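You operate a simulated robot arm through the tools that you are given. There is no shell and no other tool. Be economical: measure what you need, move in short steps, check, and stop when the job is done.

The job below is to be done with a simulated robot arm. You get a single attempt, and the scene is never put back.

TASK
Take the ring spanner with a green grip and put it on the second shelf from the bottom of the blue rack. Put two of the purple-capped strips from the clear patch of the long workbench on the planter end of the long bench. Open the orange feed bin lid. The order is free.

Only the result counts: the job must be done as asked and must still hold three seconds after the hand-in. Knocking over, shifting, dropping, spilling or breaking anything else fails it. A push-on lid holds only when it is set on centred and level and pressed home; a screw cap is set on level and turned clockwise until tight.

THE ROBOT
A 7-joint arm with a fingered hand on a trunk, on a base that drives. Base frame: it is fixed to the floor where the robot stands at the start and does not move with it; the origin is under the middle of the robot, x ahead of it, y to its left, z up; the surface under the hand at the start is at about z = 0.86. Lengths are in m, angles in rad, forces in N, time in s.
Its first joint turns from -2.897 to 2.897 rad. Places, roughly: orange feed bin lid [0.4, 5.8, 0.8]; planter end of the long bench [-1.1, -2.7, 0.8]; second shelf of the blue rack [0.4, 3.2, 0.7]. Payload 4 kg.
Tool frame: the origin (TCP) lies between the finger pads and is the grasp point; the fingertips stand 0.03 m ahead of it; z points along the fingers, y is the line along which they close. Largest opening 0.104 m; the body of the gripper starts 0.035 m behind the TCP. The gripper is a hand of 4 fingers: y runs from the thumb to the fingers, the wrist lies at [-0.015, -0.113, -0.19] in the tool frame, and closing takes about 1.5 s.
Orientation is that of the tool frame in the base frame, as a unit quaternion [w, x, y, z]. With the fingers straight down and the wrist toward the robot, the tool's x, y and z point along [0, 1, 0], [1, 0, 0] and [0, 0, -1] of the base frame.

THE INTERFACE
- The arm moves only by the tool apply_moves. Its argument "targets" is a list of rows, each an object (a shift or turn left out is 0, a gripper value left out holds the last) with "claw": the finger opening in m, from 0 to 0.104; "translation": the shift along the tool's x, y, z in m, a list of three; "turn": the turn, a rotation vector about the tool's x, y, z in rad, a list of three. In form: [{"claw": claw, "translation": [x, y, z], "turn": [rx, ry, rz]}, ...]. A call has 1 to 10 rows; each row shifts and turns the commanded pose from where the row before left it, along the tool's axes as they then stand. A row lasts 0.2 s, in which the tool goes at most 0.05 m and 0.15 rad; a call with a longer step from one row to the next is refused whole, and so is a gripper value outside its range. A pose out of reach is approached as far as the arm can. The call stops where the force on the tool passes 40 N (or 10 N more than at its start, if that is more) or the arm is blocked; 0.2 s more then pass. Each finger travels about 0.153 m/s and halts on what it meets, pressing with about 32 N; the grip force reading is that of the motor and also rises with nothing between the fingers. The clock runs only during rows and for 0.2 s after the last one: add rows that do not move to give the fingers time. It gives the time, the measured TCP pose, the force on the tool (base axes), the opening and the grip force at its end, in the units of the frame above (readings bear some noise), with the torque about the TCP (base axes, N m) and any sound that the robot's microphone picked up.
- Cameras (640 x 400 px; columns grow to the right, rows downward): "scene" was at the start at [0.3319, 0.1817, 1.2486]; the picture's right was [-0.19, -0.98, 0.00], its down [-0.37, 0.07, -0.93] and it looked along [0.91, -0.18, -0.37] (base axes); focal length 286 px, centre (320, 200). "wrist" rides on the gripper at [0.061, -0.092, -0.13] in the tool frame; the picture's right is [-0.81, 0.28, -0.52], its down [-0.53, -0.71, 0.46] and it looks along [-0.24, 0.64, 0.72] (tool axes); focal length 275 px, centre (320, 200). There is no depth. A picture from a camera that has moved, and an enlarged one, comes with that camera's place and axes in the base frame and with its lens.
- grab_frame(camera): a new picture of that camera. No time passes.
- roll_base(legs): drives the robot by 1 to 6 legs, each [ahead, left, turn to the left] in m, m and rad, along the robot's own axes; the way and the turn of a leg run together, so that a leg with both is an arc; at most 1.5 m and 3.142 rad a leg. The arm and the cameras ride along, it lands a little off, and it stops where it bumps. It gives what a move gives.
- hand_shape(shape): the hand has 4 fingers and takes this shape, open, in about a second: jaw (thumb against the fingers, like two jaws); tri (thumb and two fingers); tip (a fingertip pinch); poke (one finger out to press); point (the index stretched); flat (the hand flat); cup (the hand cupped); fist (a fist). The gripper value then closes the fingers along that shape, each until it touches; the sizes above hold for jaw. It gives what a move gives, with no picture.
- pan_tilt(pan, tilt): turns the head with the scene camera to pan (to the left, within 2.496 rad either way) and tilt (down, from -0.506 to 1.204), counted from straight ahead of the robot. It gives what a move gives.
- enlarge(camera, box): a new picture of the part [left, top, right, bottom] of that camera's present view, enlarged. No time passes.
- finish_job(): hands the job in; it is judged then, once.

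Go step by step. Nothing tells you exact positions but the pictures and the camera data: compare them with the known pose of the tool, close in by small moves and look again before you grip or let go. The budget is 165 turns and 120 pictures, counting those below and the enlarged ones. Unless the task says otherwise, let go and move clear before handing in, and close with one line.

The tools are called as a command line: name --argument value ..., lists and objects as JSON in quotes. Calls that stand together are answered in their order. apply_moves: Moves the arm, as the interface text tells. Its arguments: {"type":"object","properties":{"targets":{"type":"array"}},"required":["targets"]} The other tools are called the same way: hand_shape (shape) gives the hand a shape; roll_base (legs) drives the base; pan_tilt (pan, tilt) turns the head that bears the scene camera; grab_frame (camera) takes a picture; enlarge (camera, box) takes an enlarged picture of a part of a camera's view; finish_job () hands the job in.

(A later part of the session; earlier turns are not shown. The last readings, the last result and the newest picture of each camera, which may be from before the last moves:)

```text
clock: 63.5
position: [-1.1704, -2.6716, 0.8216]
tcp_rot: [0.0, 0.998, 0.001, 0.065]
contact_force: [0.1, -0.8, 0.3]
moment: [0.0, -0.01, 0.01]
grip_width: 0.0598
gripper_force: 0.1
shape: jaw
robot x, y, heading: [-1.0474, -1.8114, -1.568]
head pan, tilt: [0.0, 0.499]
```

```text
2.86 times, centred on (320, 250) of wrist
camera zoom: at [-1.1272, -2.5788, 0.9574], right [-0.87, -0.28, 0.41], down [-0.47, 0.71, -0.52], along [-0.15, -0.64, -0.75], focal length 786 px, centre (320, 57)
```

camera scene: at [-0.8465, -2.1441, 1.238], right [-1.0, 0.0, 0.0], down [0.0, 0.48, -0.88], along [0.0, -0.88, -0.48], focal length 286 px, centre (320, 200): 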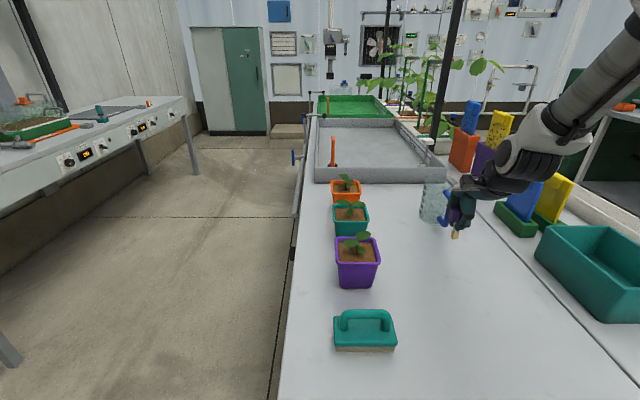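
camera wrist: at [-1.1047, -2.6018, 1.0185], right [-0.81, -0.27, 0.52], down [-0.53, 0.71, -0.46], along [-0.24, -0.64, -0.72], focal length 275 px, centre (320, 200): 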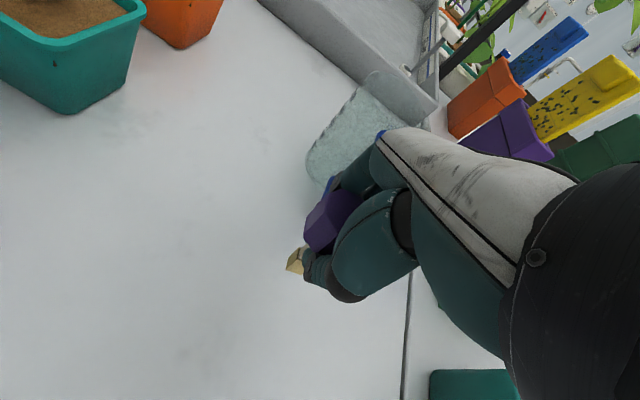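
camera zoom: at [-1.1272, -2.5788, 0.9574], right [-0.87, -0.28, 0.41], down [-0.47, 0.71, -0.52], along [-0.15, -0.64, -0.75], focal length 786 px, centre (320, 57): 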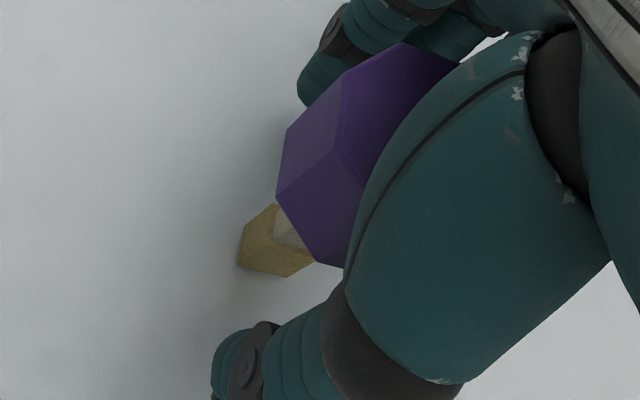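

Nearly upright now (slope -0.33 vs -0.29 expected). One more 2.5 mm nudge, then I'll open gradually.

apply_moves --targets '[{"translation": [0, 0.0025, 0]}, {}, {}]'

enlarge --camera "scene" --box '[430, 220, 470, 265]'

apply_moves --targets '[{"claw": 0.064}, {"claw": 0.068}, {}]'

enlarge --camera "scene" --box '[430, 220, 470, 265]'

```text
clock: 64.3
position: [-1.1724, -2.6752, 0.8209]
tcp_rot: [0.0, 0.998, 0.0, 0.065]
contact_force: [0.3, 0.1, 1.1]
moment: [0.04, -0.01, -0.04]
grip_width: 0.0596
gripper_force: 0.0
shape: jaw
robot x, y, heading: [-1.0458, -1.8161, -1.574]
head pan, tilt: [0.0, 0.499]
```

```text
8.89 times, centred on (450, 242) of scene
camera zoom: at [-0.8465, -2.1441, 1.238], right [-1.0, 0.0, 0.0], down [0.0, 0.48, -0.88], along [0.0, -0.88, -0.48], focal length 2539 px, centre (-836, -178)
```

zoom: 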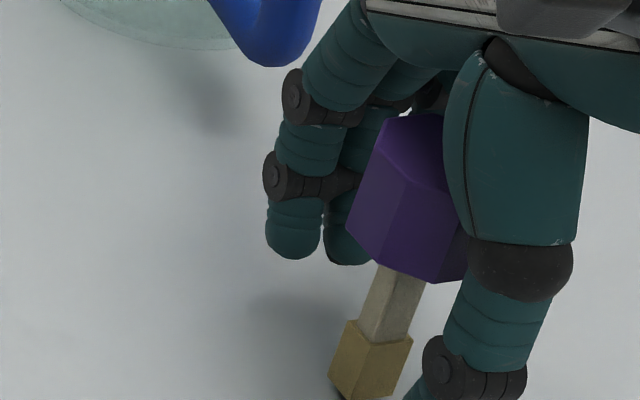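

```text
clock: 65.1
position: [-1.1708, -2.6736, 0.8207]
tcp_rot: [0.0, 0.998, 0.0, 0.065]
contact_force: [0.3, 1.0, -0.7]
moment: [0.04, 0.02, -0.01]
grip_width: 0.0677
gripper_force: 0.0
shape: jaw
robot x, y, heading: [-1.0495, -1.8117, -1.571]
head pan, tilt: [0.0, 0.499]
```

```text
8.89 times, centred on (450, 242) of scene
camera zoom: at [-0.8465, -2.1441, 1.238], right [-1.0, 0.0, 0.0], down [0.0, 0.48, -0.88], along [0.0, -0.88, -0.48], focal length 2539 px, centre (-836, -178)
```

zoom: 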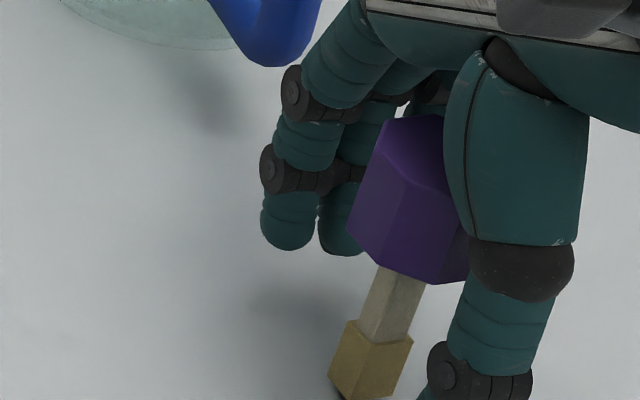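

Opening didn't disturb it. A further 3 mm nudge, then retreat 3 mm to test whether it stands by itself.

apply_moves --targets '[{"translation": [0, 0.003, 0]}, {}, {}]'

enlarge --camera "scene" --box '[430, 220, 470, 265]'

apply_moves --targets '[{"translation": [0, -0.003, 0]}, {}, {}]'

enlarge --camera "scene" --box '[430, 220, 470, 265]'

```text
clock: 65.9
position: [-1.1704, -2.6773, 0.8205]
tcp_rot: [0.0, 0.998, 0.0, 0.066]
contact_force: [0.7, 0.1, 0.8]
moment: [0.01, 0.02, 0.02]
grip_width: 0.0677
gripper_force: 0.0
shape: jaw
robot x, y, heading: [-1.0477, -1.8115, -1.568]
head pan, tilt: [0.0, 0.499]
```

```text
8.89 times, centred on (450, 242) of scene
camera zoom: at [-0.8465, -2.1441, 1.238], right [-1.0, 0.0, 0.0], down [0.0, 0.48, -0.88], along [0.0, -0.88, -0.48], focal length 2539 px, centre (-836, -178)
```

zoom: 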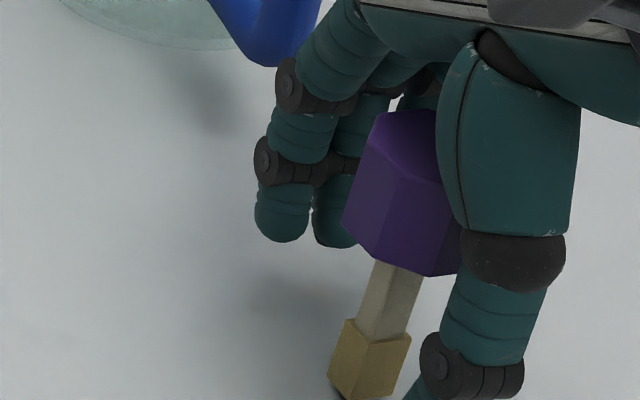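

```text
clock: 66.7
position: [-1.1716, -2.6754, 0.8195]
tcp_rot: [0.0, 0.998, -0.001, 0.065]
contact_force: [-0.2, 0.1, 0.7]
moment: [0.0, -0.01, 0.0]
grip_width: 0.0678
gripper_force: 0.0
shape: jaw
robot x, y, heading: [-1.0452, -1.8117, -1.569]
head pan, tilt: [0.0, 0.499]
```

```text
8.89 times, centred on (450, 242) of scene
camera zoom: at [-0.8465, -2.1441, 1.238], right [-1.0, 0.0, 0.0], down [0.0, 0.48, -0.88], along [0.0, -0.88, -0.48], focal length 2539 px, centre (-836, -178)
```

zoom: 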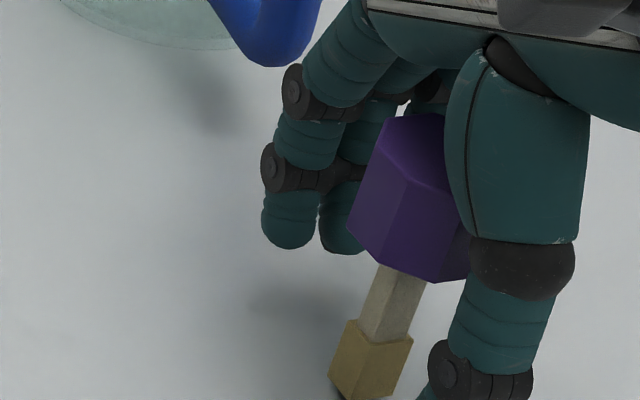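

It still follows the thumb, so it's leaning on it. I'll push forward 8 mm in small steps and check.

apply_moves --targets '[{"translation": [0, 0.003, 0]}, {"translation": [0, 0.002, 0]}, {"translation": [0, 0.002, 0]}, {}, {}]'

enlarge --camera "scene" --box '[430, 225, 470, 270]'

apply_moves --targets '[{"translation": [0, 0.002, 0]}, {"translation": [0, 0.002, 0]}, {}, {}]'

enlarge --camera "scene" --box '[430, 225, 470, 270]'

```text
clock: 67.9
position: [-1.1708, -2.6803, 0.8226]
tcp_rot: [0.0, 0.998, 0.0, 0.065]
contact_force: [0.3, 0.1, -0.1]
moment: [-0.05, -0.01, 0.0]
grip_width: 0.0677
gripper_force: 0.1
shape: jaw
robot x, y, heading: [-1.0473, -1.8116, -1.572]
head pan, tilt: [0.0, 0.499]
```

```text
8.89 times, centred on (450, 248) of scene
camera zoom: at [-0.8465, -2.1441, 1.238], right [-1.0, 0.0, 0.0], down [0.0, 0.48, -0.88], along [0.0, -0.88, -0.48], focal length 2539 px, centre (-836, -222)
```

zoom: 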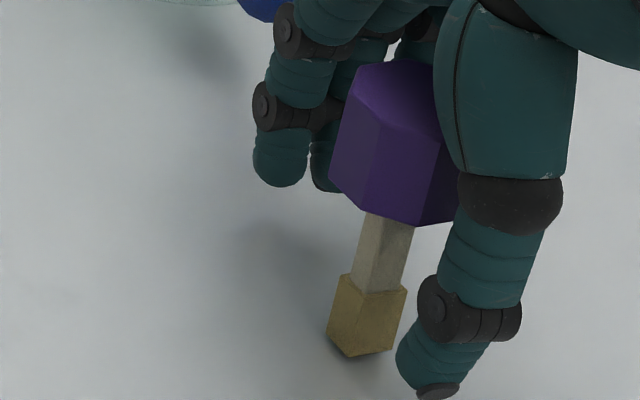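

```text
clock: 68.9
position: [-1.1714, -2.6849, 0.8221]
tcp_rot: [0.0, 0.998, 0.0, 0.065]
contact_force: [0.8, 1.2, 0.4]
moment: [0.0, -0.01, 0.05]
grip_width: 0.0677
gripper_force: 0.1
shape: jaw
robot x, y, heading: [-1.051, -1.813, -1.57]
head pan, tilt: [0.0, 0.499]
```

```text
8.89 times, centred on (450, 248) of scene
camera zoom: at [-0.8465, -2.1441, 1.238], right [-1.0, 0.0, 0.0], down [0.0, 0.48, -0.88], along [0.0, -0.88, -0.48], focal length 2539 px, centre (-836, -222)
```

zoom: 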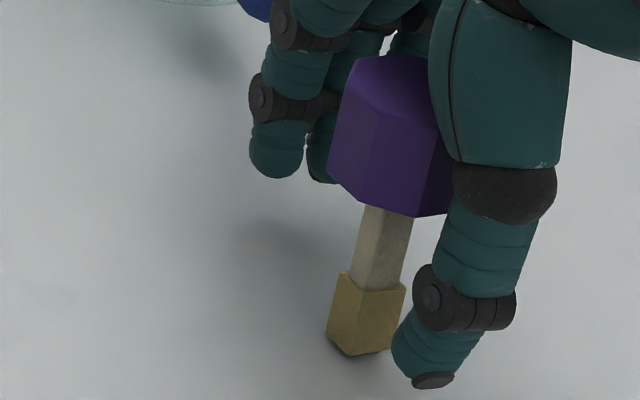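

It's still resting on the thumb but closer to upright. Push 4 mm more, and test with a retreat.

apply_moves --targets '[{"translation": [0, 0.002, 0]}, {"translation": [0, 0.002, 0]}, {}, {}]'

enlarge --camera "scene" --box '[430, 225, 470, 270]'

enlarge --camera "wrist" --box '[240, 180, 400, 320]'

```text
clock: 69.9
position: [-1.1719, -2.6876, 0.8215]
tcp_rot: [0.001, 0.998, 0.001, 0.065]
contact_force: [1.0, 1.5, 3.4]
moment: [0.05, -0.04, 0.01]
grip_width: 0.0678
gripper_force: 0.0
shape: jaw
robot x, y, heading: [-1.0441, -1.8104, -1.572]
head pan, tilt: [0.0, 0.499]
```

```text
8.89 times, centred on (450, 248) of scene
camera zoom: at [-0.8464, -2.144, 1.238], right [-1.0, 0.0, 0.0], down [0.0, 0.48, -0.88], along [0.0, -0.88, -0.48], focal length 2539 px, centre (-836, -222)
```

zoom: 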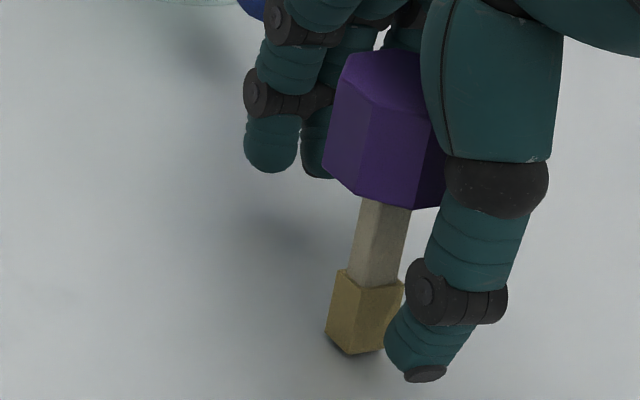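

```text
2.86 times, centred on (320, 250) of wrist
camera zoom: at [-1.1283, -2.5951, 0.9581], right [-0.87, -0.27, 0.41], down [-0.47, 0.71, -0.52], along [-0.15, -0.64, -0.75], focal length 786 px, centre (320, 57)
```

zoom: 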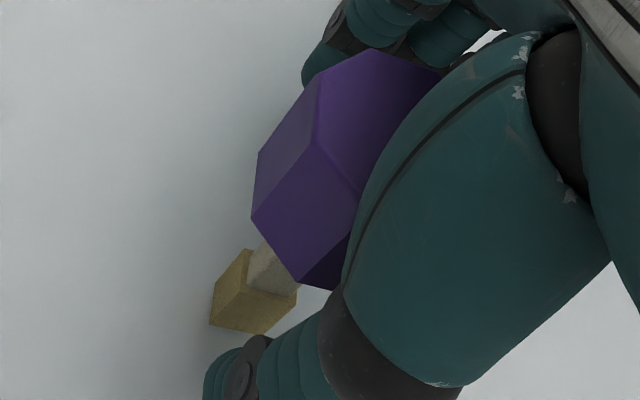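

The cap seems to be touching the palm web (slight upward force). I'll raise the hand 15 mm and look again.

apply_moves --targets '[{"translation": [0.001, 0, -0.008]}, {"translation": [0.001, 0, -0.008]}, {}, {}]'

enlarge --camera "scene" --box '[430, 225, 470, 270]'

enlarge --camera "wrist" --box '[240, 180, 400, 320]'

```text
clock: 70.9
position: [-1.1721, -2.6871, 0.8375]
tcp_rot: [0.0, 0.998, 0.001, 0.065]
contact_force: [-0.5, 0.1, 0.7]
moment: [0.0, -0.01, 0.01]
grip_width: 0.0678
gripper_force: 0.1
shape: jaw
robot x, y, heading: [-1.0438, -1.8124, -1.569]
head pan, tilt: [0.0, 0.499]
```

```text
8.89 times, centred on (450, 248) of scene
camera zoom: at [-0.8465, -2.1441, 1.238], right [-1.0, 0.0, 0.0], down [0.0, 0.48, -0.88], along [0.0, -0.88, -0.48], focal length 2539 px, centre (-836, -222)
```

zoom: 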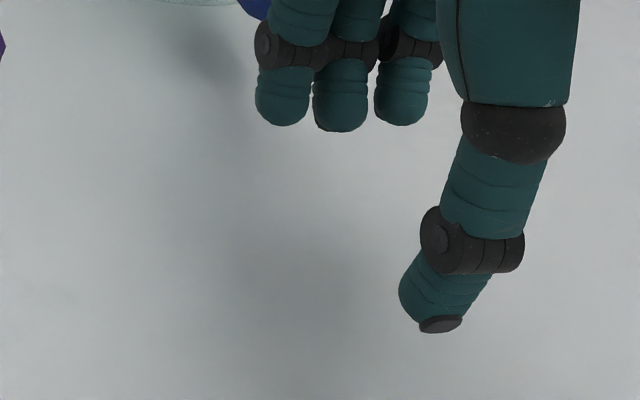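

```text
2.86 times, centred on (320, 250) of wrist
camera zoom: at [-1.1282, -2.5952, 0.9744], right [-0.87, -0.28, 0.41], down [-0.47, 0.71, -0.52], along [-0.15, -0.64, -0.75], focal length 786 px, centre (320, 57)
```

zoom: 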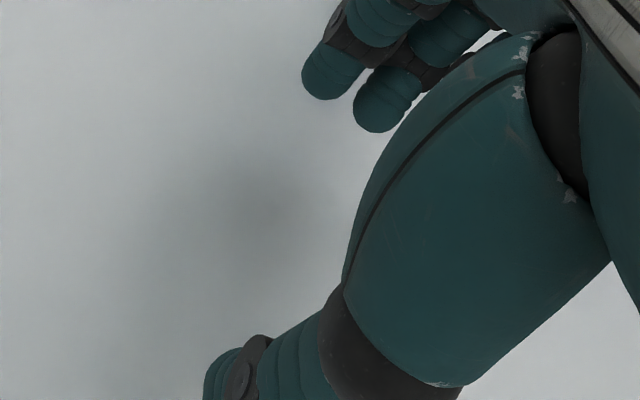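

It sprang out and is no longer under the hand. I'll look where it went.

grab_frame --camera "scene"

grab_frame --camera "wrist"

```text
68 pictures are left
camera scene: at [-0.8465, -2.1441, 1.238], right [-1.0, 0.0, 0.0], down [0.0, 0.48, -0.88], along [0.0, -0.88, -0.48], focal length 286 px, centre (320, 200)
```

scene: 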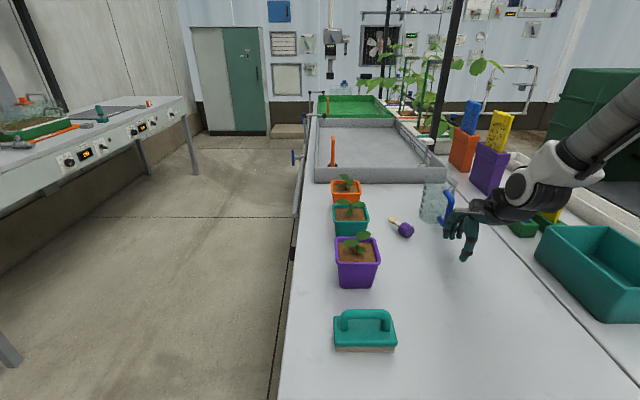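

```text
67 pictures are left
camera wrist: at [-1.1282, -2.5952, 0.9744], right [-0.87, -0.28, 0.41], down [-0.47, 0.71, -0.52], along [-0.15, -0.64, -0.75], focal length 275 px, centre (320, 200)
```

wrist: 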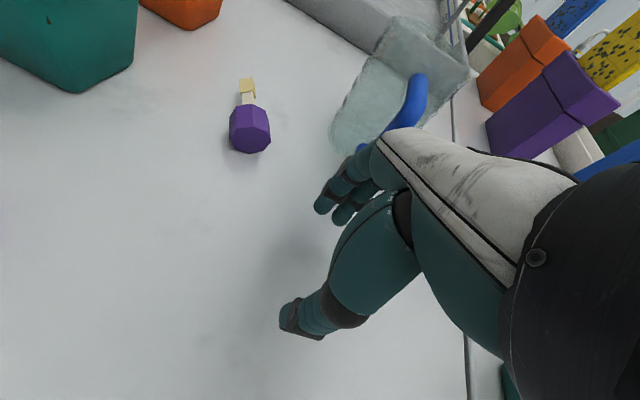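

The strip fell and lies on the same bench near (-1.09, -2.86), harming nothing. I'll zoom to see whether it can be drawn nearer to the middle of the planter end.

enlarge --camera "scene" --box '[320, 170, 480, 290]'

```text
3.33 times, centred on (400, 230) of scene
camera zoom: at [-0.8465, -2.1441, 1.238], right [-1.0, 0.0, 0.0], down [0.0, 0.48, -0.88], along [0.0, -0.88, -0.48], focal length 952 px, centre (53, 100)
```

zoom: 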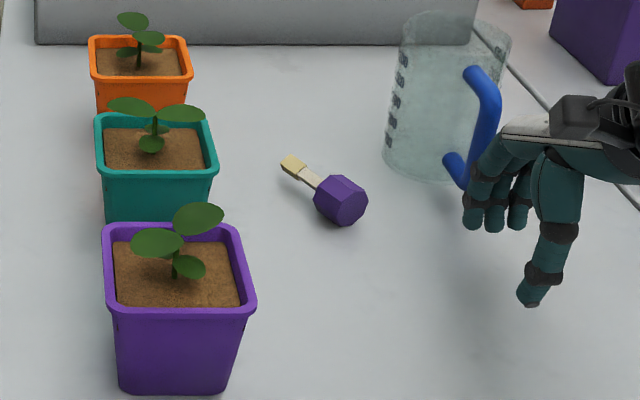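

The fallen strip lies between pots and jug, at (-1.08, -2.86). I'll raise, restore the tool to vertical, and hover over its cap to draw it gently toward the bench's middle.

apply_moves --targets '[{"translation": [0, 0, -0.04]}, {"translation": [0, 0, -0.04]}, {"translation": [0, 0, -0.03]}, {"turn": [0, -0.13, 0], "claw": 0.064}, {"translation": [0.023, 0.034, 0]}, {"translation": [0.022, 0.034, 0]}, {"translation": [0.022, 0.034, 0]}, {"translation": [0.022, 0.034, 0]}, {"translation": [0, 0, 0.04]}, {"translation": [0, 0, 0.03]}]'

enlarge --camera "scene" --box '[320, 150, 480, 270]'

grab_frame --camera "wrist"

```text
clock: 73.1
position: [-1.0969, -2.8279, 0.874]
tcp_rot: [0.0, 1.0, 0.0, 0.0]
contact_force: [0.2, -0.2, 0.2]
moment: [0.0, 0.0, -0.03]
grip_width: 0.0643
gripper_force: 0.0
shape: jaw
robot x, y, heading: [-1.0473, -1.8151, -1.574]
head pan, tilt: [0.0, 0.499]
```

```text
3.33 times, centred on (400, 210) of scene
camera zoom: at [-0.8463, -2.1438, 1.238], right [-1.0, 0.0, 0.0], down [0.0, 0.48, -0.88], along [0.0, -0.88, -0.48], focal length 952 px, centre (53, 167)
```

zoom: 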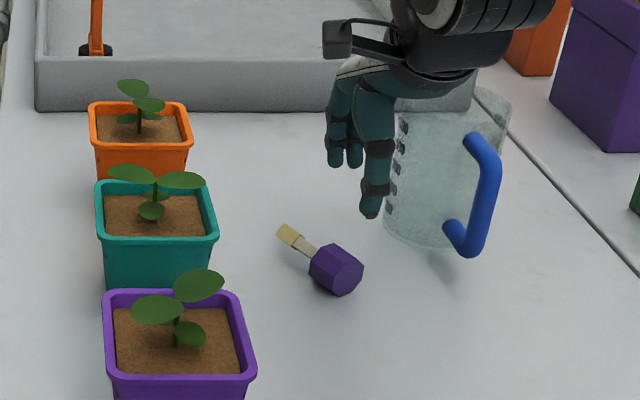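

```text
64 pictures are left
camera wrist: at [-1.0356, -2.7356, 1.0032], right [-0.81, -0.27, 0.52], down [-0.53, 0.71, -0.46], along [-0.24, -0.64, -0.72], focal length 275 px, centre (320, 200)
```

wrist: 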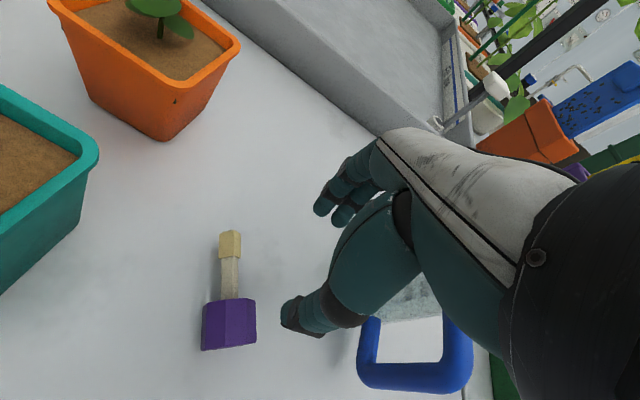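

Comparing both cameras, the table is really at z≈0.78, and the strip lies at about (-1.065, -2.81), well on the planter end; I'll leave it there safely. Now raise, retract and drive back for the second strip.

apply_moves --targets '[{"translation": [0, 0, -0.045]}, {"translation": [0, 0, -0.045]}, {"translation": [0, 0, -0.045]}, {"translation": [0, 0, -0.045]}, {"translation": [0, -0.03, -0.035]}, {"translation": [0, -0.035, -0.035]}, {"translation": [0, -0.035, -0.035]}, {"translation": [0, -0.045, 0]}, {"translation": [0, -0.045, 0]}, {"translation": [0, -0.045, 0]}]'

roll_base --legs '[[-0.5, 0, 0], [0, 0.72, 0]]'

grab_frame --camera "scene"

```text
clock: 75.3
position: [-1.0977, -2.586, 1.1609]
tcp_rot: [-0.001, 1.0, 0.0, 0.0]
contact_force: [0.1, -0.3, -0.1]
moment: [0.01, 0.02, 0.0]
grip_width: 0.0642
gripper_force: 0.0
shape: jaw
robot x, y, heading: [-1.0478, -1.8102, -1.571]
head pan, tilt: [0.0, 0.499]
```

```text
clock: 81.8
position: [-0.3665, -2.0629, 1.1623]
tcp_rot: [0.0, 1.0, 0.014, 0.0]
contact_force: [0.4, 0.6, 0.5]
moment: [0.03, -0.01, 0.03]
grip_width: 0.0645
gripper_force: 0.1
shape: jaw
robot x, y, heading: [-0.3392, -1.2887, -1.545]
head pan, tilt: [0.0, 0.499]
```

```text
63 pictures are left
camera scene: at [-0.1272, -1.6147, 1.238], right [-1.0, -0.03, 0.0], down [-0.01, 0.48, -0.88], along [0.02, -0.88, -0.48], focal length 286 px, centre (320, 200)
```

scene: 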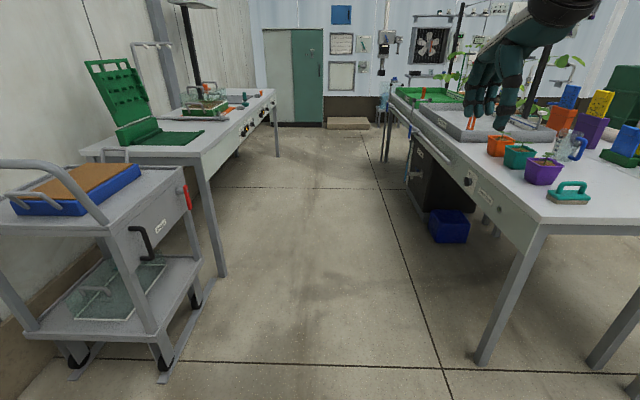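

Drive back along the aisle and turn to face the workbench again.

apply_moves --targets '[{"translation": [0, -0.035, -0.03]}, {"translation": [0, -0.035, -0.02]}]'

roll_base --legs '[[0, 0.08, -0.025], [-1.3, 0, 0], [0, 0, 1.57]]'

grab_frame --camera "scene"

```text
clock: 82.4
position: [-0.3686, -1.9949, 1.2118]
tcp_rot: [-0.002, 1.0, 0.013, 0.0]
contact_force: [0.5, 0.1, -0.6]
moment: [0.06, 0.02, 0.0]
grip_width: 0.0642
gripper_force: 0.1
shape: jaw
robot x, y, heading: [-0.3409, -1.2898, -1.543]
head pan, tilt: [0.0, 0.499]
```

```text
clock: 93.5
position: [0.4277, 0.0124, 1.2118]
tcp_rot: [-0.001, 0.694, 0.72, 0.0]
contact_force: [-0.1, -0.4, -0.3]
moment: [0.02, -0.03, -0.03]
grip_width: 0.0639
gripper_force: 0.1
shape: jaw
robot x, y, heading: [-0.2812, 0.0385, 0.04]
head pan, tilt: [0.0, 0.499]
```

```text
62 pictures are left
camera scene: at [0.0448, 0.2491, 1.238], right [0.04, -1.0, 0.0], down [-0.48, -0.02, -0.88], along [0.88, 0.03, -0.48], focal length 286 px, centre (320, 200)
```

scene: 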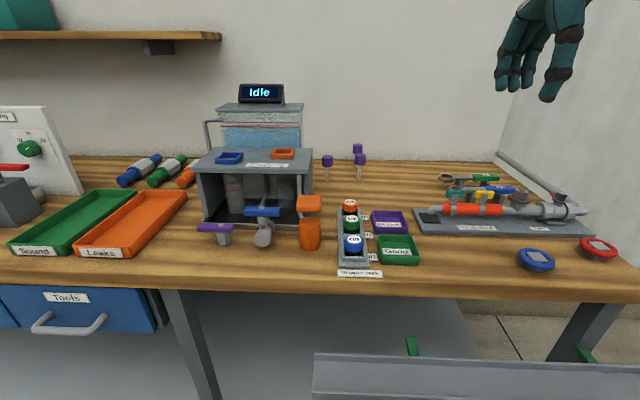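

Straighten and drive up to the bench, then hover over the next strip at about (0.88, 0.158).

roll_base --legs '[[0, 0, -0.04], [0.28, 0, 0]]'

apply_moves --targets '[{"claw": 0.104, "translation": [0.03, 0.035, 0]}, {"translation": [0.03, 0.035, 0]}, {"translation": [0.03, 0.035, 0]}, {"translation": [0.03, 0.035, 0.0]}, {"translation": [0, 0.02, 0.04]}, {"translation": [0, 0, 0.045]}, {"translation": [0, 0, 0.045]}, {}]'

grab_frame --camera "wrist"

grab_frame --camera "scene"

```text
clock: 95.9
position: [0.7112, -0.0182, 1.211]
tcp_rot: [0.001, 0.709, 0.705, -0.001]
contact_force: [-0.8, -0.9, 0.5]
moment: [0.01, -0.01, -0.05]
grip_width: 0.0642
gripper_force: 0.1
shape: jaw
robot x, y, heading: [0.0063, 0.0344, -0.005]
head pan, tilt: [0.0, 0.499]
```

```text
clock: 97.7
position: [0.8746, 0.0996, 1.0833]
tcp_rot: [-0.001, 0.709, 0.705, 0.0]
contact_force: [0.4, 0.2, -1.4]
moment: [0.03, -0.03, 0.03]
grip_width: 0.1038
gripper_force: 0.1
shape: jaw
robot x, y, heading: [0.0075, 0.0365, -0.01]
head pan, tilt: [0.0, 0.499]
```

```text
61 pictures are left
camera wrist: at [0.7832, 0.1619, 1.2137], right [0.27, -0.81, 0.52], down [-0.72, -0.53, -0.46], along [0.64, -0.25, -0.72], focal length 275 px, centre (320, 200)
```

wrist: 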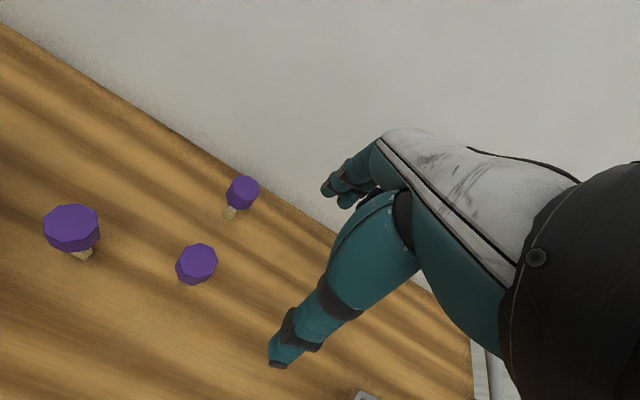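

```text
60 pictures are left
camera scene: at [0.3407, 0.2338, 1.238], right [0.0, -1.0, 0.0], down [-0.48, 0.0, -0.88], along [0.88, 0.0, -0.48], focal length 286 px, centre (320, 200)
```

scene: 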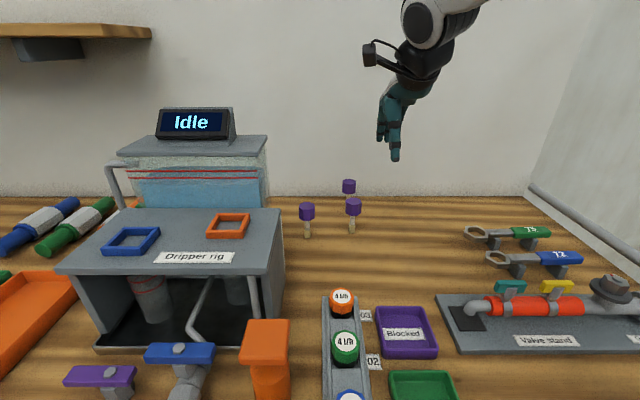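

The strip's cap is at (0.881, 0.161, 0.925). I'll align, narrow the jaws to 0.07 to keep clear of the strip behind, and descend so only the cap is gripped.

apply_moves --targets '[{"claw": 0.072, "translation": [0.031, 0.003, 0]}, {"translation": [0.0305, 0.003, 0]}, {"translation": [0, 0, 0.04]}, {"translation": [0, 0, 0.04]}, {"translation": [0, 0, 0.03]}, {}]'

enlarge --camera "scene" --box '[290, 120, 430, 260]'

grab_frame --camera "wrist"

```text
clock: 99.1
position: [0.8798, 0.1601, 0.9716]
tcp_rot: [0.0, 0.709, 0.705, 0.0]
contact_force: [0.0, -0.5, 0.6]
moment: [0.01, -0.01, 0.01]
grip_width: 0.0722
gripper_force: 0.0
shape: jaw
robot x, y, heading: [0.0067, 0.0325, -0.008]
head pan, tilt: [0.0, 0.499]
```

```text
2.86 times, centred on (360, 190) of scene
camera zoom: at [0.3407, 0.2339, 1.2379], right [0.0, -1.0, 0.0], down [-0.48, 0.0, -0.88], along [0.88, 0.0, -0.48], focal length 816 px, centre (206, 229)
```

zoom: 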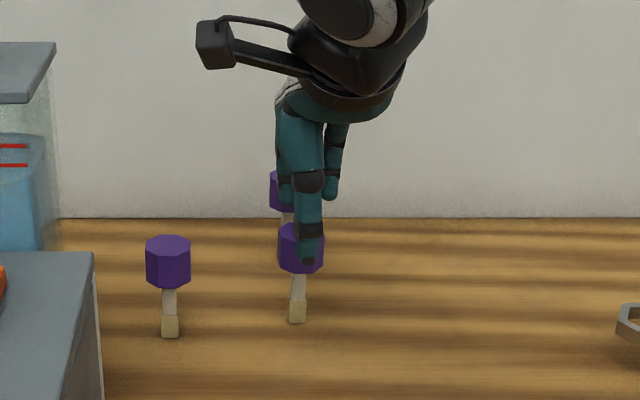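

```text
58 pictures are left
camera wrist: at [0.787, 0.2234, 1.1021], right [0.27, -0.81, 0.52], down [-0.72, -0.53, -0.46], along [0.64, -0.25, -0.72], focal length 275 px, centre (320, 200)
```

wrist: 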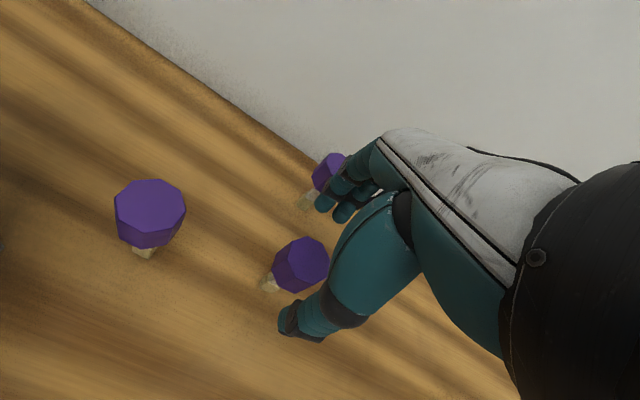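

Aligned. Descend 28 mm and close on the cap gently.

apply_moves --targets '[{"translation": [0, 0.001, 0.014]}, {"translation": [0, 0, 0.014]}, {"claw": 0.055}, {"claw": 0.045}, {"claw": 0.038}, {"claw": 0.03}, {"claw": 0.02}, {}, {}, {}]'

enlarge --camera "scene" --box '[290, 120, 430, 260]'

```text
clock: 101.3
position: [0.8804, 0.1622, 0.9451]
tcp_rot: [-0.001, 0.709, 0.706, 0.0]
contact_force: [0.5, -0.1, -0.5]
moment: [0.01, 0.0, 0.02]
grip_width: 0.0266
gripper_force: 31.8
shape: jaw
robot x, y, heading: [0.0081, 0.0364, -0.011]
head pan, tilt: [0.0, 0.499]
```

```text
2.86 times, centred on (360, 190) of scene
camera zoom: at [0.3407, 0.2339, 1.2379], right [0.0, -1.0, 0.0], down [-0.48, 0.0, -0.88], along [0.88, 0.0, -0.48], focal length 816 px, centre (206, 229)
```

zoom: 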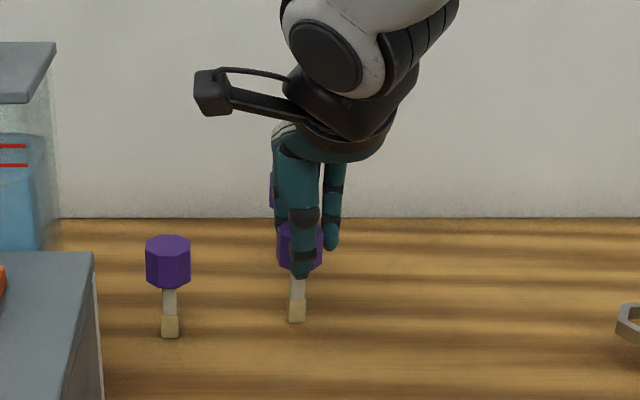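

Gripped on the cap (0.0266, 32 N) with the strip upright. Lift and check.

apply_moves --targets '[{"translation": [0, 0, -0.02]}, {"translation": [0, 0, -0.04]}, {"translation": [0, 0, -0.04]}, {"translation": [0, 0, -0.03]}, {}]'

enlarge --camera "scene" --box '[310, 100, 390, 200]'

enlarge --camera "wrist" --box '[240, 180, 400, 320]'

```text
clock: 102.5
position: [0.8798, 0.1623, 1.0776]
tcp_rot: [0.0, 0.709, 0.705, -0.001]
contact_force: [-0.3, -0.7, 0.2]
moment: [0.01, -0.01, -0.01]
grip_width: 0.0265
gripper_force: 32.4
shape: jaw
robot x, y, heading: [0.0071, 0.0375, -0.005]
head pan, tilt: [0.0, 0.499]
```

```text
4.00 times, centred on (350, 150) of scene
camera zoom: at [0.3407, 0.2339, 1.2379], right [0.0, -1.0, 0.0], down [-0.48, 0.0, -0.88], along [0.88, 0.0, -0.48], focal length 1142 px, centre (200, 400)
```

zoom: 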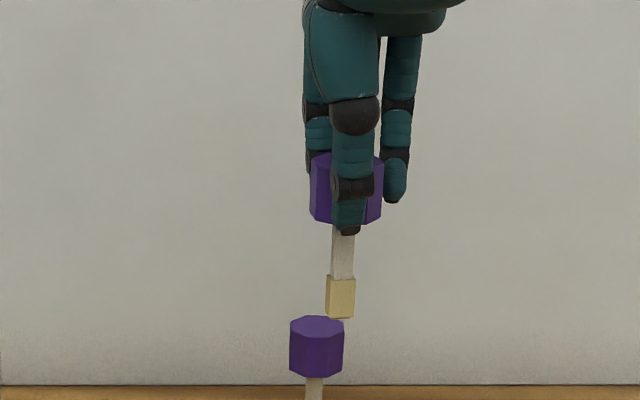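

```text
2.86 times, centred on (320, 250) of wrist
camera zoom: at [0.788, 0.2249, 1.2071], right [0.27, -0.81, 0.52], down [-0.72, -0.53, -0.46], along [0.64, -0.25, -0.72], focal length 786 px, centre (320, 57)
```

zoom: 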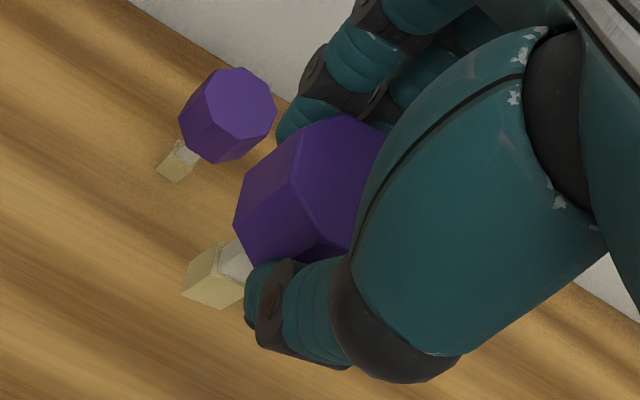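

Vertical in the hand. Retract, back up and turn toward the aisle again.

apply_moves --targets '[{"translation": [0, -0.038, -0.026]}, {"translation": [0, -0.038, -0.026]}, {"translation": [0, -0.038, -0.026]}, {"translation": [0, -0.038, -0.026]}, {"translation": [0, -0.038, -0.026]}, {}]'

roll_base --legs '[[-0.26, 0, 0], [0, 0, -1.56]]'

```text
clock: 103.9
position: [0.691, 0.1612, 1.2058]
tcp_rot: [-0.001, 0.709, 0.705, 0.0]
contact_force: [0.2, -0.8, -0.9]
moment: [0.01, 0.0, -0.05]
grip_width: 0.0266
gripper_force: 31.9
shape: jaw
robot x, y, heading: [0.0092, 0.0329, -0.008]
head pan, tilt: [0.0, 0.499]
```

```text
clock: 109.7
position: [-0.1509, -0.6491, 1.205]
tcp_rot: [0.0, 1.0, -0.014, 0.0]
contact_force: [0.5, 0.5, -1.0]
moment: [0.03, -0.02, 0.0]
grip_width: 0.0267
gripper_force: 31.9
shape: jaw
robot x, y, heading: [-0.2641, 0.0379, -1.598]
head pan, tilt: [0.0, 0.499]
```

Now forward down the aisle and strafe right to the bench end.

roll_base --legs '[[0, -0.05, 0.028], [1.36, 0, 0], [0, -0.82, 0.04]]'

```text
clock: 121.1
position: [-0.9466, -2.0626, 1.2055]
tcp_rot: [0.0, 0.999, 0.038, 0.0]
contact_force: [1.1, -0.3, 0.5]
moment: [-0.02, 0.02, 0.0]
grip_width: 0.0265
gripper_force: 32.1
shape: jaw
robot x, y, heading: [-1.1272, -1.3919, -1.492]
head pan, tilt: [0.0, 0.499]
```

roll_base --legs '[[0, 0, -0.08], [0.43, 0, 0]]'

grab_frame --camera "scene"

enlarge --camera "wrist" --box '[240, 180, 400, 320]'

```text
clock: 124.3
position: [-1.0118, -2.5172, 1.2054]
tcp_rot: [0.0, 1.0, -0.007, 0.0]
contact_force: [0.2, 0.0, 0.4]
moment: [0.01, 0.0, -0.01]
grip_width: 0.0264
gripper_force: 32.0
shape: jaw
robot x, y, heading: [-1.1331, -1.8319, -1.583]
head pan, tilt: [0.0, 0.499]
```

```text
54 pictures are left
camera scene: at [-0.9356, -2.1656, 1.2379], right [-1.0, 0.01, 0.0], down [0.01, 0.48, -0.88], along [-0.01, -0.88, -0.48], focal length 286 px, centre (320, 200)
```

scene: 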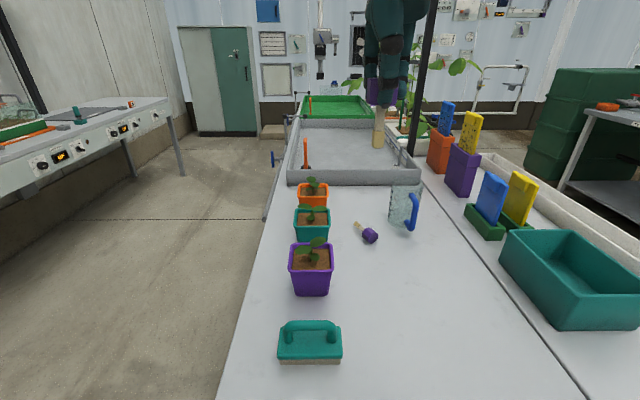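

```text
2.86 times, centred on (320, 250) of wrist
camera zoom: at [-0.9495, -2.4249, 1.3361], right [-0.81, -0.26, 0.52], down [-0.52, 0.72, -0.46], along [-0.25, -0.64, -0.72], focal length 786 px, centre (320, 57)
```

zoom: 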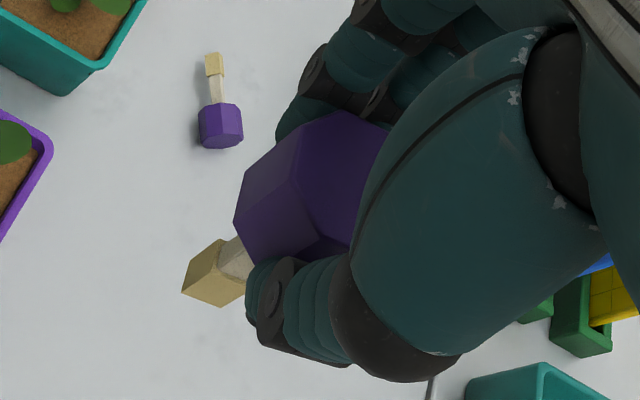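

Position is good; the fallen strip still lies in place. Move over (-1.13, -2.64) and descend to z≈0.90.

apply_moves --targets '[{"translation": [-0.03, 0.03, 0]}, {"translation": [-0.03, 0.03, 0]}, {"translation": [-0.03, 0.03, 0]}, {"translation": [-0.028, 0.03, 0]}, {"translation": [0, 0, 0.048]}, {"translation": [0, 0, 0.048]}, {"translation": [0, 0, 0.048]}, {"translation": [0, 0, 0.048]}, {"translation": [0, 0, 0.048]}, {"translation": [0, 0, 0.048]}]'

enlarge --camera "scene" --box '[350, 190, 450, 300]'

enlarge --camera "wrist" --box '[240, 180, 400, 320]'

```text
clock: 126.5
position: [-1.1266, -2.6391, 0.9204]
tcp_rot: [0.001, 1.0, -0.007, 0.001]
contact_force: [-0.6, 0.4, -0.4]
moment: [-0.01, -0.01, 0.02]
grip_width: 0.0267
gripper_force: 31.9
shape: jaw
robot x, y, heading: [-1.1313, -1.8313, -1.583]
head pan, tilt: [0.0, 0.499]
```

```text
3.64 times, centred on (400, 245) of scene
camera zoom: at [-0.9358, -2.1654, 1.238], right [-1.0, 0.01, 0.0], down [0.01, 0.48, -0.88], along [-0.01, -0.88, -0.48], focal length 1039 px, centre (29, 36)
```

zoom: 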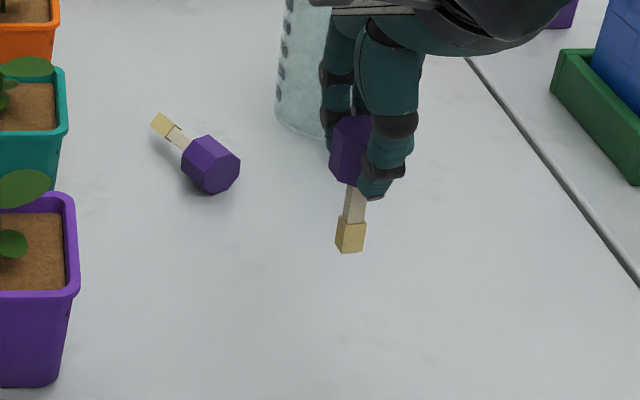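

```text
2.86 times, centred on (320, 250) of wrist
camera zoom: at [-1.0656, -2.5467, 1.0505], right [-0.81, -0.26, 0.52], down [-0.52, 0.72, -0.46], along [-0.25, -0.64, -0.72], focal length 786 px, centre (320, 57)
```

zoom: 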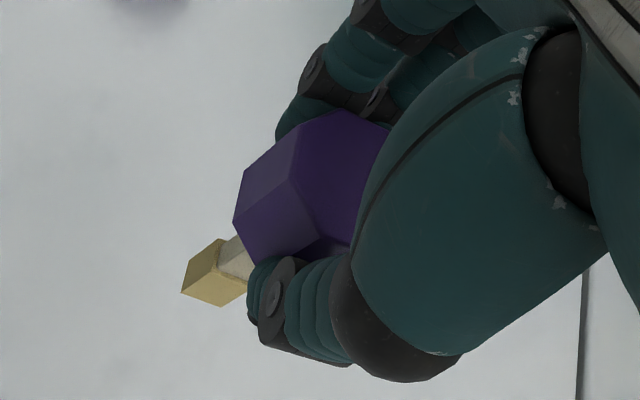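

The strip is unchanged in the hand, foot at z≈0.833. Descend 40 mm, then creep.

apply_moves --targets '[{"translation": [0, 0, 0.025]}, {"translation": [0, 0, 0.015]}, {}]'

apply_moves --targets '[{"translation": [0, 0, 0.004]}, {}]'

enlarge --camera "scene" --box '[360, 210, 430, 280]'

```text
clock: 127.3
position: [-1.1306, -2.6356, 0.8799]
tcp_rot: [0.0, 1.0, -0.007, 0.001]
contact_force: [0.2, -0.2, -0.9]
moment: [0.0, 0.02, 0.01]
grip_width: 0.0262
gripper_force: 31.6
shape: jaw
robot x, y, heading: [-1.1323, -1.8312, -1.584]
head pan, tilt: [0.0, 0.499]
```

```text
clock: 127.9
position: [-1.1296, -2.6364, 0.8752]
tcp_rot: [-0.001, 1.0, -0.006, 0.0]
contact_force: [0.8, -1.3, -0.6]
moment: [0.01, 0.01, 0.03]
grip_width: 0.0264
gripper_force: 31.9
shape: jaw
robot x, y, heading: [-1.1306, -1.8327, -1.577]
head pan, tilt: [0.0, 0.499]
```

```text
5.71 times, centred on (395, 245) of scene
camera zoom: at [-0.9356, -2.1657, 1.2379], right [-1.0, 0.01, 0.0], down [0.01, 0.48, -0.88], along [-0.01, -0.88, -0.48], focal length 1632 px, centre (-109, -57)
```

zoom: 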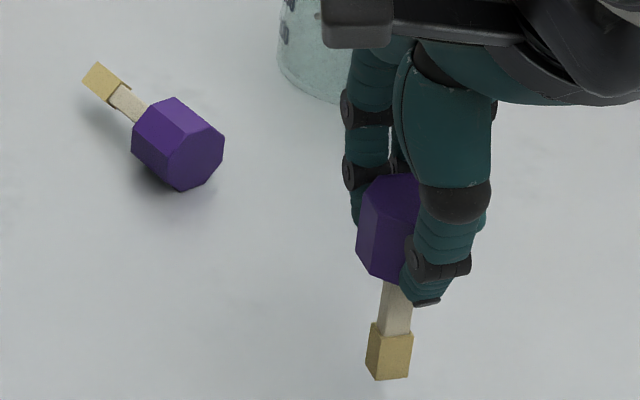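

No contact yet; creeping further.

apply_moves --targets '[{"translation": [0, 0, 0.003]}, {}]'

apply_moves --targets '[{"translation": [0, 0, 0.002]}, {}]'

```text
clock: 128.5
position: [-1.1308, -2.6352, 0.8719]
tcp_rot: [0.0, 1.0, -0.005, 0.001]
contact_force: [-0.7, 0.1, -0.8]
moment: [-0.04, 0.0, -0.03]
grip_width: 0.0264
gripper_force: 31.8
shape: jaw
robot x, y, heading: [-1.1294, -1.8316, -1.58]
head pan, tilt: [0.0, 0.499]
```

```text
clock: 129.1
position: [-1.1308, -2.6363, 0.8694]
tcp_rot: [0.0, 1.0, -0.006, 0.0]
contact_force: [0.1, 0.4, -1.1]
moment: [-0.01, 0.02, 0.04]
grip_width: 0.0266
gripper_force: 31.6
shape: jaw
robot x, y, heading: [-1.1306, -1.8329, -1.581]
head pan, tilt: [0.0, 0.499]
```

apply_moves --targets '[{"translation": [0, 0, 0.002]}, {}]'

apply_moves --targets '[{"translation": [0, 0, 0.002]}, {}]'

enlarge --camera "scene" --box '[370, 230, 420, 280]'

```text
clock: 129.7
position: [-1.1307, -2.6358, 0.8677]
tcp_rot: [0.0, 1.0, -0.006, 0.0]
contact_force: [-0.5, -0.2, 0.6]
moment: [0.02, 0.0, 0.02]
grip_width: 0.0263
gripper_force: 32.0
shape: jaw
robot x, y, heading: [-1.1305, -1.835, -1.58]
head pan, tilt: [0.0, 0.499]
```

```text
clock: 130.3
position: [-1.1315, -2.636, 0.8661]
tcp_rot: [0.0, 1.0, -0.007, 0.0]
contact_force: [0.5, -0.4, 0.3]
moment: [-0.02, 0.01, 0.04]
grip_width: 0.0262
gripper_force: 31.9
shape: jaw
robot x, y, heading: [-1.1322, -1.8324, -1.584]
head pan, tilt: [0.0, 0.499]
```

```text
8.00 times, centred on (395, 255) of scene
camera zoom: at [-0.9356, -2.1657, 1.2379], right [-1.0, 0.01, 0.0], down [0.01, 0.48, -0.88], along [-0.01, -0.88, -0.48], focal length 2285 px, centre (-280, -240)
```

zoom: 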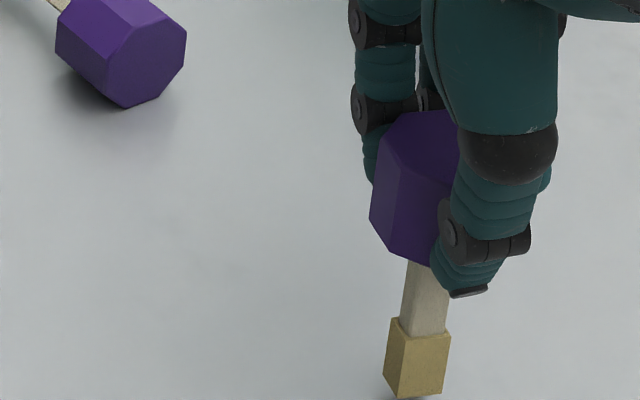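

A contact shadow is appearing under the foot; still creeping.

apply_moves --targets '[{"translation": [0, 0, 0.002]}, {}]'

apply_moves --targets '[{"translation": [0, 0, 0.0015]}, {}]'

```text
clock: 130.9
position: [-1.1301, -2.636, 0.8644]
tcp_rot: [0.0, 1.0, -0.007, 0.0]
contact_force: [-0.1, 0.7, -0.6]
moment: [-0.02, 0.0, -0.01]
grip_width: 0.0262
gripper_force: 32.0
shape: jaw
robot x, y, heading: [-1.1347, -1.8338, -1.584]
head pan, tilt: [0.0, 0.499]
```

```text
clock: 131.5
position: [-1.13, -2.6359, 0.8634]
tcp_rot: [0.0, 1.0, -0.006, 0.0]
contact_force: [0.9, -0.7, 4.4]
moment: [-0.03, 0.01, 0.01]
grip_width: 0.0265
gripper_force: 32.1
shape: jaw
robot x, y, heading: [-1.1312, -1.8308, -1.585]
head pan, tilt: [0.0, 0.499]
```

Light contact (4.4 N). Now open gently and check.

apply_moves --targets '[{"claw": 0.029}, {"claw": 0.033}, {"claw": 0.038}, {}, {}]'

enlarge --camera "scene" --box '[360, 220, 430, 290]'

```text
clock: 132.7
position: [-1.1303, -2.6367, 0.8626]
tcp_rot: [0.001, 1.0, -0.005, 0.0]
contact_force: [0.4, 0.3, -0.2]
moment: [-0.02, -0.01, 0.04]
grip_width: 0.0375
gripper_force: 0.0
shape: jaw
robot x, y, heading: [-1.1369, -1.8329, -1.582]
head pan, tilt: [0.0, 0.499]
```

```text
5.71 times, centred on (395, 255) of scene
camera zoom: at [-0.9356, -2.1657, 1.2379], right [-1.0, 0.01, 0.0], down [0.01, 0.48, -0.88], along [-0.01, -0.88, -0.48], focal length 1632 px, centre (-109, -114)
```

zoom: 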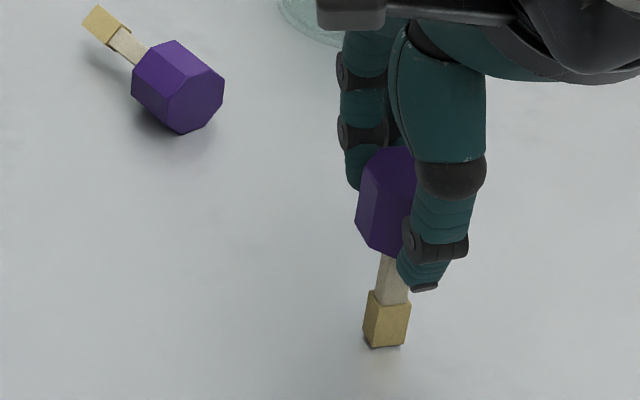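

Standing upright. Open further and rise slowly.

apply_moves --targets '[{"claw": 0.05}, {"claw": 0.062}, {"claw": 0.075}, {"claw": 0.085}, {}, {}]'

enlarge --camera "scene" --box '[360, 220, 430, 290]'

```text
clock: 134.1
position: [-1.1304, -2.6355, 0.8618]
tcp_rot: [0.0, 1.0, -0.006, -0.001]
contact_force: [0.4, -0.2, 0.4]
moment: [0.01, -0.03, -0.01]
grip_width: 0.0847
gripper_force: 0.1
shape: jaw
robot x, y, heading: [-1.1291, -1.8334, -1.583]
head pan, tilt: [0.0, 0.499]
```

```text
5.71 times, centred on (395, 255) of scene
camera zoom: at [-0.9356, -2.1657, 1.2379], right [-1.0, 0.01, 0.0], down [0.01, 0.48, -0.88], along [-0.01, -0.88, -0.48], focal length 1632 px, centre (-109, -114)
```

zoom: 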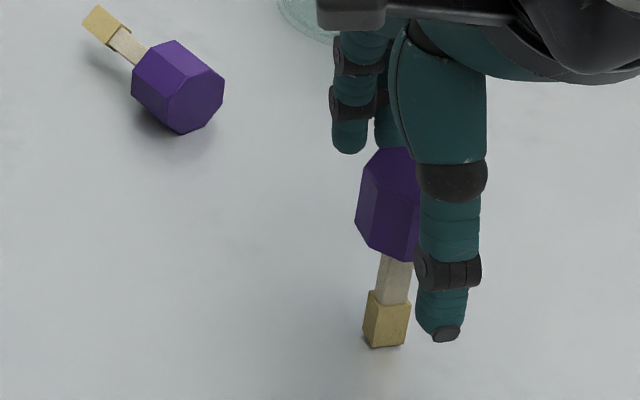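

It stands free. Rising straight up out of the way.

apply_moves --targets '[{"translation": [0, 0, -0.01]}, {"translation": [0, 0, -0.02]}, {"translation": [0, 0, -0.04]}, {"translation": [0, 0, -0.045]}, {"translation": [0, 0, -0.045]}, {"translation": [0, 0, -0.045]}, {"translation": [0, 0, -0.045]}, {"translation": [0, -0.03, -0.035]}, {"translation": [0, -0.03, -0.035]}, {"translation": [0, -0.035, -0.03]}]'

grab_frame --camera "scene"

```text
clock: 136.3
position: [-1.1316, -2.5361, 1.2109]
tcp_rot: [-0.002, 1.0, -0.007, -0.001]
contact_force: [0.4, -1.4, -0.7]
moment: [-0.02, 0.03, -0.01]
grip_width: 0.0849
gripper_force: 0.1
shape: jaw
robot x, y, heading: [-1.1325, -1.8332, -1.581]
head pan, tilt: [0.0, 0.499]
```

```text
46 pictures are left
camera scene: at [-0.9355, -2.1661, 1.2378], right [-1.0, 0.01, 0.0], down [0.01, 0.48, -0.88], along [-0.01, -0.88, -0.48], focal length 286 px, centre (320, 200)
```

scene: 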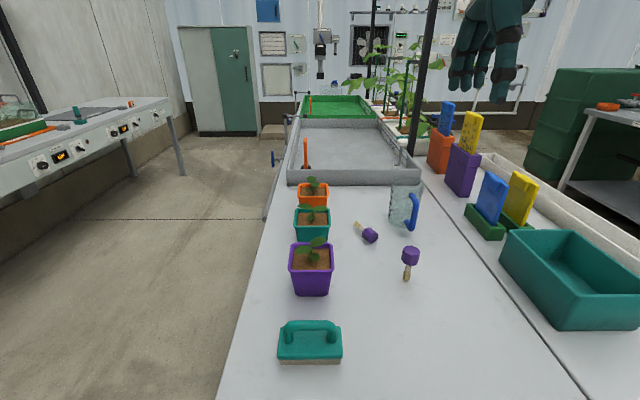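

The second strip stands on the planter end. Now back to the workbench for the green spanner.

roll_base --legs '[[-0.5, 0, 0], [0, 0.85, 0]]'

```text
clock: 143.3
position: [-0.3321, -2.0782, 1.2111]
tcp_rot: [0.0, 0.999, -0.04, 0.0]
contact_force: [0.3, -0.3, 0.7]
moment: [-0.01, 0.0, -0.04]
grip_width: 0.0845
gripper_force: 0.1
shape: jaw
robot x, y, heading: [-0.2894, -1.3755, -1.641]
head pan, tilt: [0.0, 0.499]
```

roll_base --legs '[[0, 0, 0.07], [-1.3, 0, 0], [0, 0, 1.57]]'

```text
clock: 153.9
position: [0.4083, -0.1038, 1.2123]
tcp_rot: [-0.001, 0.719, 0.695, 0.0]
contact_force: [1.0, -0.3, -0.2]
moment: [-0.04, 0.01, 0.0]
grip_width: 0.0848
gripper_force: 0.0
shape: jaw
robot x, y, heading: [-0.2956, -0.0906, -0.03]
head pan, tilt: [0.0, 0.499]
```

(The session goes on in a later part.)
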